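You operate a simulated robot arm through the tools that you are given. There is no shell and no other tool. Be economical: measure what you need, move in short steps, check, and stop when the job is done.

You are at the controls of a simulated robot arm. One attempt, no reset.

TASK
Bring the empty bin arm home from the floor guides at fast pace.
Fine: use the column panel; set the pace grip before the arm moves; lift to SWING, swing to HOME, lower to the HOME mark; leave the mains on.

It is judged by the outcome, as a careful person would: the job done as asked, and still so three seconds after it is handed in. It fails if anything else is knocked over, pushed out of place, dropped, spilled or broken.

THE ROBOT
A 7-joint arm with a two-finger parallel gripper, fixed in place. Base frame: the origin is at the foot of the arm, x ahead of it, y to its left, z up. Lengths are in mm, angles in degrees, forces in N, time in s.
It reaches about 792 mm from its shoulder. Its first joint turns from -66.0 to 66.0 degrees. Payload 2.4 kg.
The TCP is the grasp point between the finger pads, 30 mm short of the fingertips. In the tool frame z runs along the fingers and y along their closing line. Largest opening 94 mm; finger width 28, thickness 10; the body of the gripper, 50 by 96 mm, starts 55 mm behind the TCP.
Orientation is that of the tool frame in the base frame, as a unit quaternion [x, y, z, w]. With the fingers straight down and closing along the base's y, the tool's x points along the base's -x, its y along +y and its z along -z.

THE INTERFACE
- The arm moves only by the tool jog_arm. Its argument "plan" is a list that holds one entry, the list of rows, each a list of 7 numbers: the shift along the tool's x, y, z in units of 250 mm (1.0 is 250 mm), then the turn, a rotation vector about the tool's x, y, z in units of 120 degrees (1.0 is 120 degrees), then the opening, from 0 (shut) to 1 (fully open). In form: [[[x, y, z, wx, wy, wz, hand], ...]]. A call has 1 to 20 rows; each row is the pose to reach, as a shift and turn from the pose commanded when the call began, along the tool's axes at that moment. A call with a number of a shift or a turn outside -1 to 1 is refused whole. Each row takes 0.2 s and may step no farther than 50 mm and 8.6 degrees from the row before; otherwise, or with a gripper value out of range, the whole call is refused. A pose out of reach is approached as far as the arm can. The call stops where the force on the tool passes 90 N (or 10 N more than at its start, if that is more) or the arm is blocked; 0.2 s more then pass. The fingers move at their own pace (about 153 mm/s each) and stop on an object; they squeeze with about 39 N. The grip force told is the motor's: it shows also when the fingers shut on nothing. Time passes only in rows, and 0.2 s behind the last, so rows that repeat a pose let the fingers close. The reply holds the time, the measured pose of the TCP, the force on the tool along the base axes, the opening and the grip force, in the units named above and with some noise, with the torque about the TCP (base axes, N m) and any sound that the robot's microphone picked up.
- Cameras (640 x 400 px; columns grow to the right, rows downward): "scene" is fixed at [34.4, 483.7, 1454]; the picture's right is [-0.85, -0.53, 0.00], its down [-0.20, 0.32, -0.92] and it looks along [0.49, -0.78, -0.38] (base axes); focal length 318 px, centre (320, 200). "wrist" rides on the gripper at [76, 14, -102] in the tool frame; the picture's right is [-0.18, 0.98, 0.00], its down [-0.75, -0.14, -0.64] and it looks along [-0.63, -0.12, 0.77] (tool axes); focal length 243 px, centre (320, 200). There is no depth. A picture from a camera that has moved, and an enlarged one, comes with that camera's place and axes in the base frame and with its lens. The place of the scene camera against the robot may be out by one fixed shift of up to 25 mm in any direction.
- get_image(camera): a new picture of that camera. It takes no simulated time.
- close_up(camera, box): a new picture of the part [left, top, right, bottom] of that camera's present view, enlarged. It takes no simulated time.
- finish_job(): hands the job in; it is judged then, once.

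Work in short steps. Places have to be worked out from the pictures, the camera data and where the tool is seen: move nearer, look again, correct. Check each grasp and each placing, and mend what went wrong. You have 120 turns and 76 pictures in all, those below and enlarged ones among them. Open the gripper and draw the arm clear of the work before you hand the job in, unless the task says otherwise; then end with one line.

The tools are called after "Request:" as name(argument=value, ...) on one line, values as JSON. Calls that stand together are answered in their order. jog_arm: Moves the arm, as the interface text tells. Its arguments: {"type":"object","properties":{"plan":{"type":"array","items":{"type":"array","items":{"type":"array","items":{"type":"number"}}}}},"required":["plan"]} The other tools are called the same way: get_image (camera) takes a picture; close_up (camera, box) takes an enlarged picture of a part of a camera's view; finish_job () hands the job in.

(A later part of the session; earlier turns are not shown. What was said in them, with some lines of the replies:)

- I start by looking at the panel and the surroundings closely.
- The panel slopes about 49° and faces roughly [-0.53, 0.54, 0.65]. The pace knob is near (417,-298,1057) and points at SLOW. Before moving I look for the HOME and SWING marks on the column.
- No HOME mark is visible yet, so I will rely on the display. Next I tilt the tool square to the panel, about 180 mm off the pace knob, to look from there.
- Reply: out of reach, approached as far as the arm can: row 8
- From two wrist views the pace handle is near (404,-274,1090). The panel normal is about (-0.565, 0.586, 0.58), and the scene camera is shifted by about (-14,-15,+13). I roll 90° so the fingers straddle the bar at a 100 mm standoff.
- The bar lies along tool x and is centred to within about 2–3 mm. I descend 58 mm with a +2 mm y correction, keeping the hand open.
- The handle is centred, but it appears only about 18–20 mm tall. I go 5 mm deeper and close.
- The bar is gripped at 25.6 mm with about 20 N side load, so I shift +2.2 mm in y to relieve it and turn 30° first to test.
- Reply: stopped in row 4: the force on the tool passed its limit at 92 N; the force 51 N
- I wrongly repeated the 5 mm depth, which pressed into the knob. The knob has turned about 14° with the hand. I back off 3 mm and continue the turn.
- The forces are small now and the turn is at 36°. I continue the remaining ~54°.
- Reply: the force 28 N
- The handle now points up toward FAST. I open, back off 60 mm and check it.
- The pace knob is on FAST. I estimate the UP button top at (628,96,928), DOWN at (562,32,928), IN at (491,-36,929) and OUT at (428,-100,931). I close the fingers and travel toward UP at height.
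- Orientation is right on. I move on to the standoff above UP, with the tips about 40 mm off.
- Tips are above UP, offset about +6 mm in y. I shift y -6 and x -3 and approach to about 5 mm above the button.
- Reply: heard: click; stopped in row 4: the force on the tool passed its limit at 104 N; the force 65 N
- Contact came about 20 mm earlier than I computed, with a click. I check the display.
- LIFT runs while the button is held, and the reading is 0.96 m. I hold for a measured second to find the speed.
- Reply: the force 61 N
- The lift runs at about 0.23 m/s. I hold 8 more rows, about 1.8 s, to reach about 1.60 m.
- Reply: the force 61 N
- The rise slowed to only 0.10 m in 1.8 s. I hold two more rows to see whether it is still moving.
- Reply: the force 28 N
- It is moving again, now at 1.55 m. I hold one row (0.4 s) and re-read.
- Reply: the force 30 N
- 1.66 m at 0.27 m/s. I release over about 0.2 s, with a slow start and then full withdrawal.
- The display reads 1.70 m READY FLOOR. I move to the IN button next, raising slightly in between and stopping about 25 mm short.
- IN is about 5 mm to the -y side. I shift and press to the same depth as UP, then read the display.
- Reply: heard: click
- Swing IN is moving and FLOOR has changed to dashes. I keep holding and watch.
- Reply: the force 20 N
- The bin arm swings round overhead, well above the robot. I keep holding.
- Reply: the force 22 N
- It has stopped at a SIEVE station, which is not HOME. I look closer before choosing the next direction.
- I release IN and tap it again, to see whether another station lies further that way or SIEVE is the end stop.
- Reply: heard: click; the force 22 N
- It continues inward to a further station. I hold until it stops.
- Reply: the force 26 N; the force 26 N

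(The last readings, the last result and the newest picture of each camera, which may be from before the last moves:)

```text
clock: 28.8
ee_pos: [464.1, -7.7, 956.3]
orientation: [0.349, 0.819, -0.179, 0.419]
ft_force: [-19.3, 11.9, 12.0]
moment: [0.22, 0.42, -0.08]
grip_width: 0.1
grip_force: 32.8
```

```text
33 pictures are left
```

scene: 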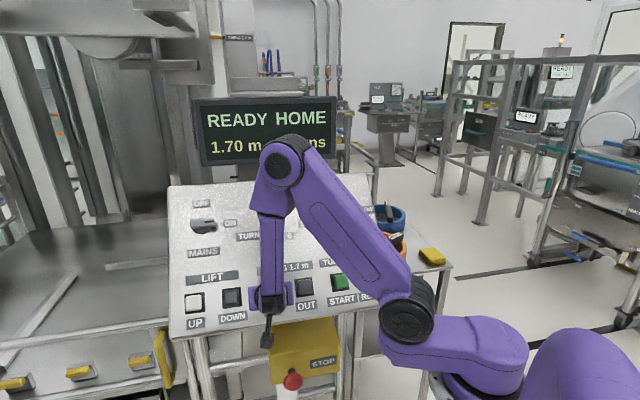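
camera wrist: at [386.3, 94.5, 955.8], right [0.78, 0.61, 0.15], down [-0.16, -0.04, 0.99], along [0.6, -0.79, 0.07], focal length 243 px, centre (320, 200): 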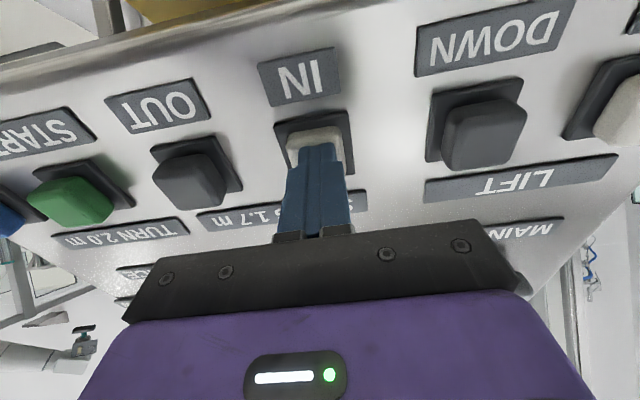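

READY HOME. I release IN, move to above DOWN (+96 mm along tool y), and look for the HOME mark.

Request:
jog_arm(plan=[[[0, 0, -0.08, 0, 0, 0, 0], [0, 0, -0.18, 0, 0, 0, 0], [0, 0.13, -0.18, 0, 0, 0, 0], [0, 0.26, -0.18, 0, 0, 0, 0], [0, 0.386, -0.16, 0, 0, 0, 0], [0, 0.386, -0.12, 0, 0, 0, 0]]])

Request:
get_image(camera="wrist")

Request:
close_up(camera="scene", box=[0, 0, 340, 212])

Request:
close_up(camera="scene", box=[190, 15, 350, 200])

```text
clock: 30.2
ee_pos: [517.6, 76.8, 972.7]
orientation: [0.348, 0.819, -0.179, 0.42]
ft_force: [0.8, -0.1, 0.4]
moment: [-0.01, -0.02, -0.01]
grip_width: 0.1
grip_force: 33.0
```

```text
32 pictures are left
camera wrist: at [439.9, 178.4, 973.0], right [0.78, 0.6, 0.15], down [-0.16, -0.04, 0.99], along [0.6, -0.8, 0.07], focal length 243 px, centre (320, 200)
```

wrist: 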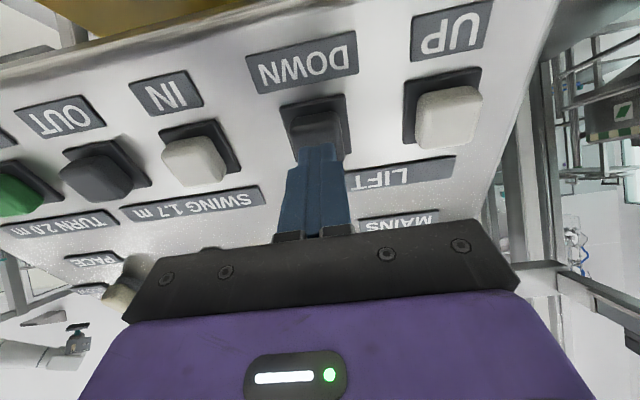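

```text
1.88 times, centred on (170, 106) of scene
camera zoom: at [34.4, 483.7, 1454.0], right [-0.85, -0.53, 0.0], down [-0.2, 0.32, -0.92], along [0.49, -0.78, -0.38], focal length 598 px, centre (602, 377)
```

zoom: 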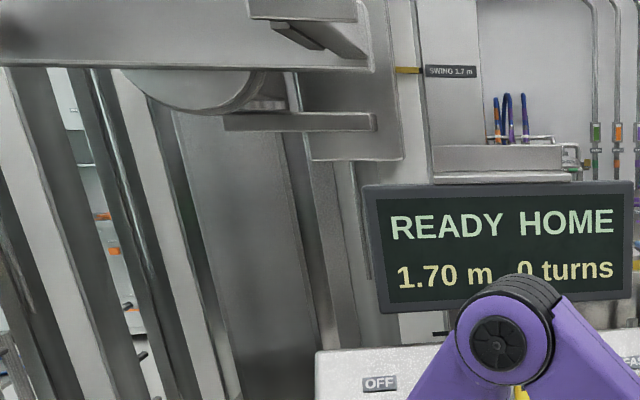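

```text
2.16 times, centred on (270, 108) of scene
camera zoom: at [34.4, 483.7, 1454.0], right [-0.85, -0.53, 0.0], down [-0.2, 0.32, -0.92], along [0.49, -0.78, -0.38], focal length 687 px, centre (428, 400)
```

zoom: 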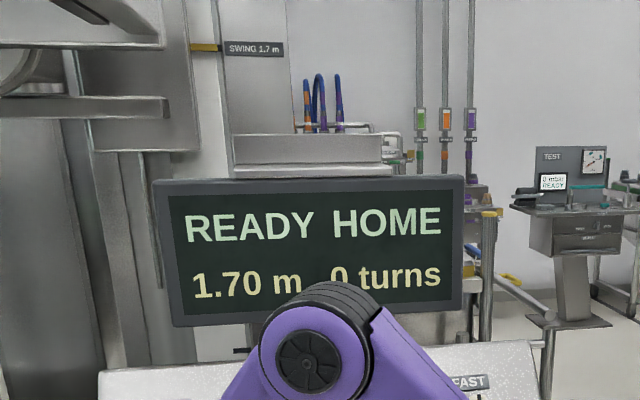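

The SWING pointer is now yellow because the carriage is at it. A second tick under the display is probably HOME, so I zoom there.

Request:
close_up(camera="scene", box=[215, 160, 265, 190])

Request:
close_up(camera="scene", box=[0, 0, 120, 75])

```text
12.80 times, centred on (240, 175) of scene
camera zoom: at [34.4, 483.7, 1454.0], right [-0.85, -0.53, 0.0], down [-0.2, 0.32, -0.92], along [0.49, -0.78, -0.38], focal length 4069 px, centre (1344, 520)
```

zoom: 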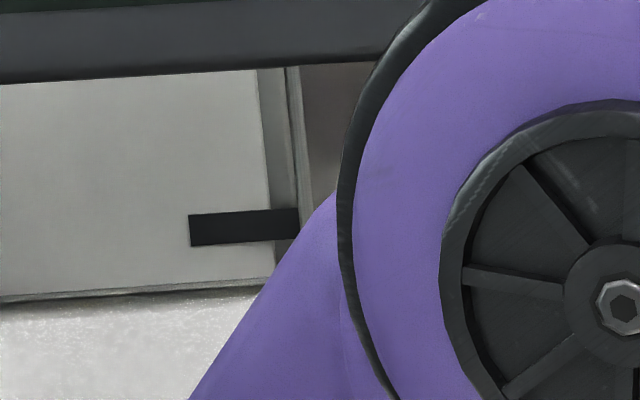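

```text
5.33 times, centred on (60, 38) of scene
camera zoom: at [34.4, 483.7, 1454.0], right [-0.85, -0.53, 0.0], down [-0.2, 0.32, -0.92], along [0.49, -0.78, -0.38], focal length 1695 px, centre (1707, 1067)
```

zoom: 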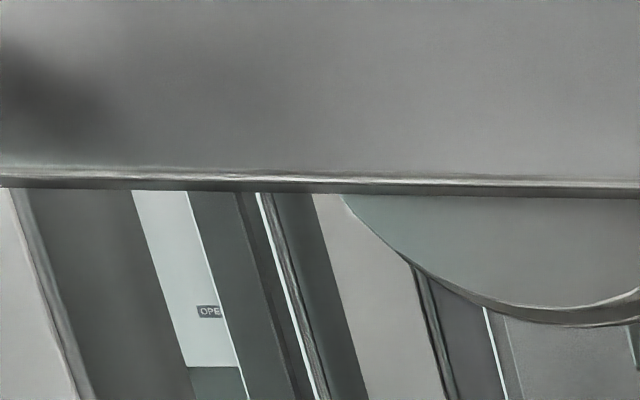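

The marks turn yellow when aligned. The bin arm at HOME lies to the left, away from the robot. I press DOWN and hold about 1 s, then read.

Request:
jog_arm(plan=[[[0, 0, 0.05, 0, 0, 0, 0], [0, 0, 0.09, 0, 0, 0, 0], [0, 0, 0.116, 0, 0, 0, 0], [0, 0, 0.116, 0, 0, 0, 0], [0, 0, 0.116, 0, 0, 0, 0]]])

Request:
close_up(camera="scene", box=[0, 0, 340, 212])

```text
clock: 31.4
ee_pos: [532.1, 60.7, 957.0]
orientation: [0.346, 0.819, -0.178, 0.421]
ft_force: [-14.0, 11.3, 13.9]
moment: [0.15, 0.26, -0.01]
grip_width: 0.0
grip_force: 33.0
heard: click
```

```text
1.88 times, centred on (170, 106) of scene
camera zoom: at [33.7, 484.0, 1453.9], right [-0.85, -0.53, 0.0], down [-0.2, 0.32, -0.92], along [0.49, -0.78, -0.38], focal length 598 px, centre (602, 377)
```

zoom: 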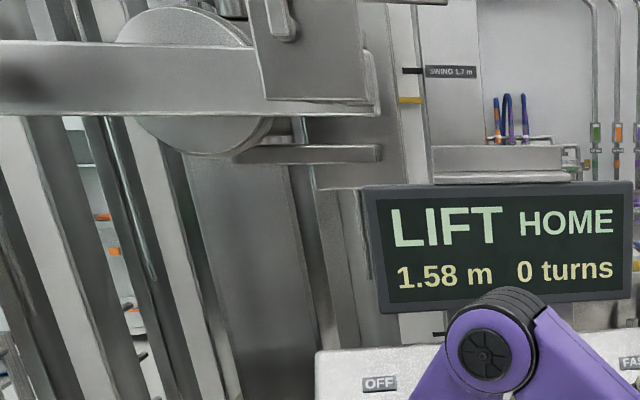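

The yellow carriage pointer descends the column toward the lower HOME tick, now at 1.58 m. I hold 1.6 s more.

Request:
jog_arm(plan=[[[0, 0, 0, 0, 0, 0, 0], [0, 0, 0, 0, 0, 0, 0], [0, 0, 0, 0, 0, 0, 0], [0, 0, 0, 0, 0, 0, 0], [0, 0, 0, 0, 0, 0, 0], [0, 0, 0, 0, 0, 0, 0], [0, 0, 0, 0, 0, 0, 0]]])

Request:
close_up(camera="scene", box=[0, 0, 340, 212])

```text
clock: 33.0
ee_pos: [532.4, 61.9, 956.6]
orientation: [0.346, 0.819, -0.177, 0.422]
ft_force: [-11.7, 18.5, 14.9]
moment: [0.32, 0.16, 0.12]
grip_width: 0.0
grip_force: 32.9
```

```text
1.88 times, centred on (170, 106) of scene
camera zoom: at [33.8, 484.2, 1453.9], right [-0.85, -0.53, 0.0], down [-0.2, 0.32, -0.92], along [0.49, -0.78, -0.38], focal length 598 px, centre (602, 377)
```

zoom: 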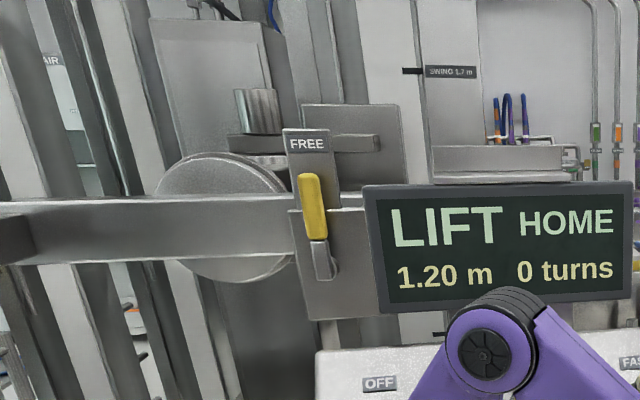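

1.20 m and the path looks clear. I hold 1 s more.

Request:
jog_arm(plan=[[[0, 0, 0, 0, 0, 0, 0], [0, 0, 0, 0, 0, 0, 0], [0, 0, 0, 0, 0, 0, 0], [0, 0, 0, 0, 0, 0, 0]]])

Request:
close_up(camera="scene", box=[0, 0, 340, 212])

```text
clock: 34.0
ee_pos: [533.7, 60.9, 956.0]
orientation: [0.347, 0.819, -0.179, 0.421]
ft_force: [-11.1, 19.1, 14.9]
moment: [0.38, 0.12, 0.11]
grip_width: 0.1
grip_force: 32.6
```

```text
1.88 times, centred on (170, 106) of scene
camera zoom: at [33.8, 484.2, 1453.9], right [-0.85, -0.53, 0.0], down [-0.2, 0.32, -0.92], along [0.49, -0.78, -0.38], focal length 598 px, centre (602, 377)
```

zoom: 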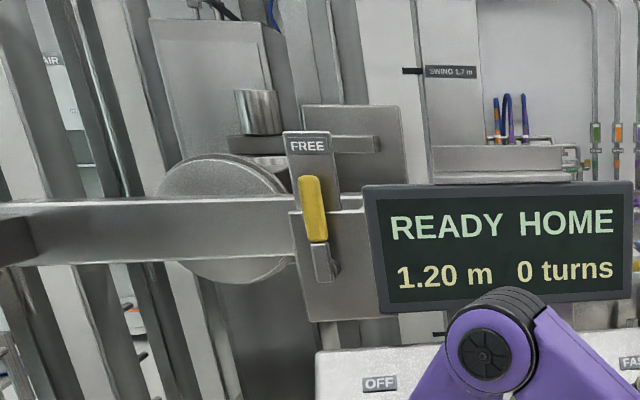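

It stopped by itself at 1.20 m, READY HOME. The rise also paused near 1.20 m, so the HOME mark may be there, hidden behind the display. I release and raise the wrist camera to look over the display at the column.

Request:
jog_arm(plan=[[[0, 0, -0.08, 0, 0, 0, 0], [0, 0, -0.2, 0, 0, 0, 0], [-0.12, -0.05, -0.3, 0, 0, 0, 0], [-0.25, -0.1, -0.38, 0, 0, 0, 0], [-0.38, -0.15, -0.46, 0, 0, 0, 0], [-0.51, -0.2, -0.54, 0, 0, 0, 0], [-0.64, -0.25, -0.62, 0, 0, 0, 0], [-0.71, -0.25, -0.68, 0, 0, 0, 0]]])

Request:
get_image(camera="scene")

```text
clock: 35.8
ee_pos: [465.0, 40.2, 1199.5]
orientation: [0.349, 0.819, -0.18, 0.42]
ft_force: [1.0, 0.8, -0.4]
moment: [0.01, 0.0, -0.03]
grip_width: 0.0
grip_force: 32.6
```

```text
24 pictures are left
```

scene: 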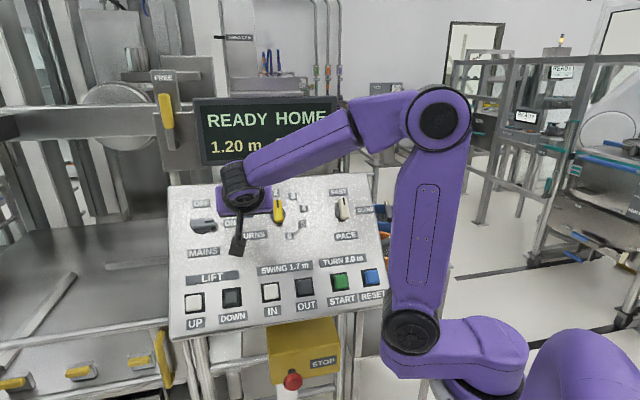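

Request:
jog_arm(plan=[[[-0.14, -0.05, -0.1, 0, 0, 0, 0], [-0.28, -0.1, -0.2, 0, 0, 0, 0], [-0.42, -0.15, -0.3, 0, 0, 0, 0], [-0.56, -0.2, -0.41, 0, 0, 0, 0], [-0.706, -0.24, -0.52, 0, 0, 0, 0], [-0.706, -0.24, -0.52, 0, 0, 0, 0]]])

Request:
get_image(camera="wrist")

```text
clock: 37.2
ee_pos: [421.5, 3.6, 1421.1]
orientation: [0.348, 0.819, -0.179, 0.42]
ft_force: [0.0, -0.2, 0.0]
moment: [-0.03, 0.0, -0.01]
grip_width: 0.3
grip_force: 32.5
```

```text
23 pictures are left
camera wrist: at [343.6, 104.5, 1421.4], right [0.78, 0.6, 0.15], down [-0.16, -0.04, 0.99], along [0.6, -0.8, 0.07], focal length 243 px, centre (320, 200)
```

wrist: 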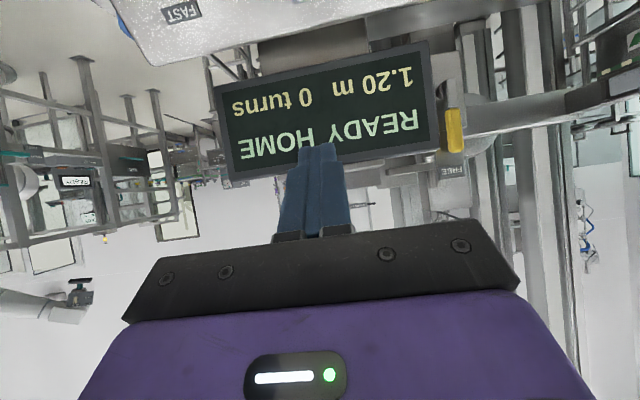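

The display still hides the column. I raise another 130 mm to see over it.

Request:
jog_arm(plan=[[[-0.14, 0, -0.1, 0, 0, 0, 0], [-0.28, 0, -0.2, 0, 0, 0, 0], [-0.42, 0, -0.304, 0, 0, 0, 0], [-0.42, 0, -0.304, 0, 0, 0, 0]]])

Request:
close_up(camera="wrist", box=[340, 0, 540, 200])

```text
clock: 38.2
ee_pos: [414.0, 1.9, 1532.0]
orientation: [0.347, 0.819, -0.179, 0.42]
ft_force: [0.0, 0.2, 0.2]
moment: [0.03, 0.02, -0.01]
grip_width: 0.0
grip_force: 32.8
out of reach, approached as far as the arm can: row 3, 4
```

```text
2.00 times, centred on (440, 100) of wrist
camera zoom: at [336.8, 104.1, 1531.7], right [0.78, 0.6, 0.15], down [-0.16, -0.04, 0.99], along [0.6, -0.8, 0.06], focal length 485 px, centre (80, 400)
```

zoom: 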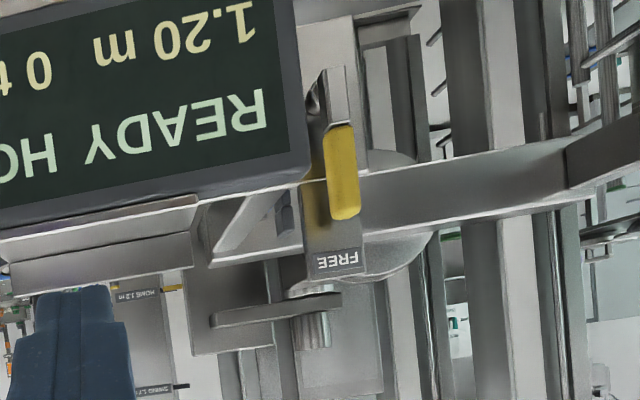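

A label "HOME 1.2 m" shows with the yellow pointer beside it. I zoom in to confirm.

Request:
close_up(camera="wrist", box=[385, 130, 445, 200])

Request:
get_image(camera="scene")

```text
5.71 times, centred on (415, 165) of wrist
camera zoom: at [336.8, 104.1, 1531.7], right [0.78, 0.6, 0.15], down [-0.16, -0.04, 0.99], along [0.6, -0.8, 0.06], focal length 1386 px, centre (-223, 400)
```

zoom: 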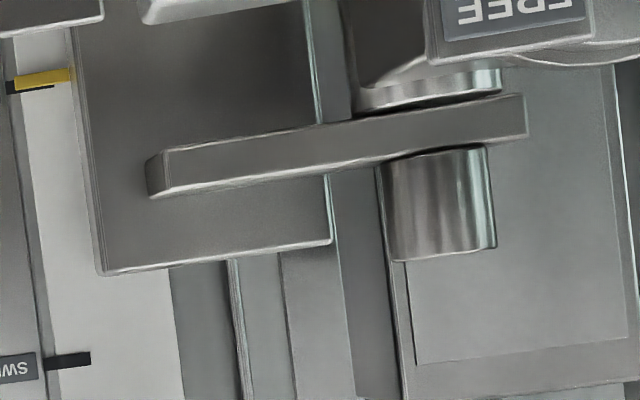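

```text
20 pictures are left
```

scene: 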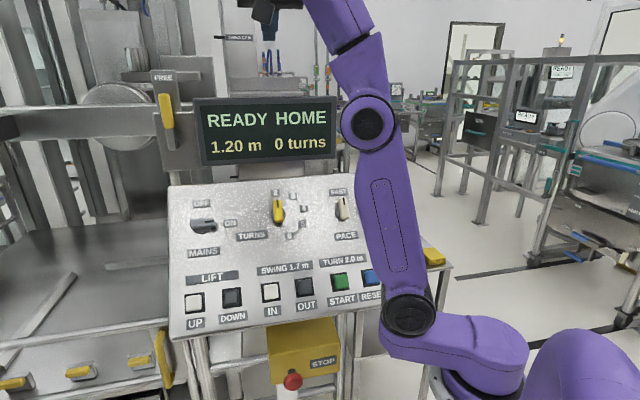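

The pointer sits on the HOME mark and the display reads READY HOME 1.20 m, with mains ON and pace FAST. The arm is clear of the work, so I open the gripper and hand in.

Request:
jog_arm(plan=[[[0, 0, 0, 0, 0, 0, 0.5], [0, 0, 0, 0, 0, 0, 1], [0, 0, 0, 0, 0, 0, 1]]])

Request:
close_up(camera="scene", box=[160, 80, 400, 240])

```text
clock: 39.0
ee_pos: [414.3, 2.7, 1530.7]
orientation: [0.348, 0.819, -0.178, 0.42]
ft_force: [0.0, -0.2, 0.1]
moment: [0.04, -0.01, -0.01]
grip_width: 93.8
grip_force: 0.0
```

```text
2.50 times, centred on (280, 160) of scene
camera zoom: at [34.4, 483.7, 1454.0], right [-0.85, -0.53, 0.0], down [-0.2, 0.32, -0.92], along [0.49, -0.78, -0.38], focal length 795 px, centre (420, 300)
```

zoom: 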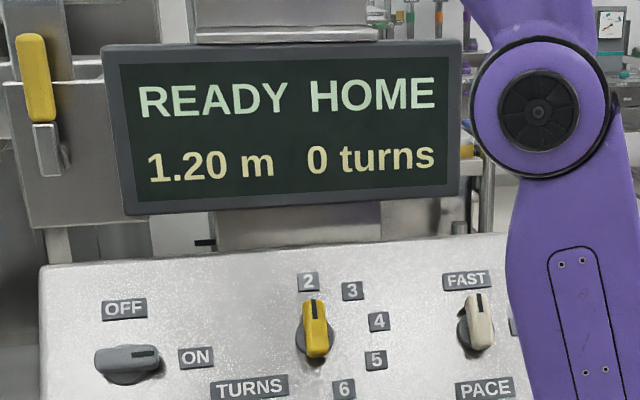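

The final check is good, so I hand in.

Request:
finish_job()

```text
The job is handed in.
```

The empty bin arm is home: it stands on the HOME mark at 1.20 m (display READY HOME), the pace was set to FAST before it moved, the mains are still on, and the robot is open and clear of the work.
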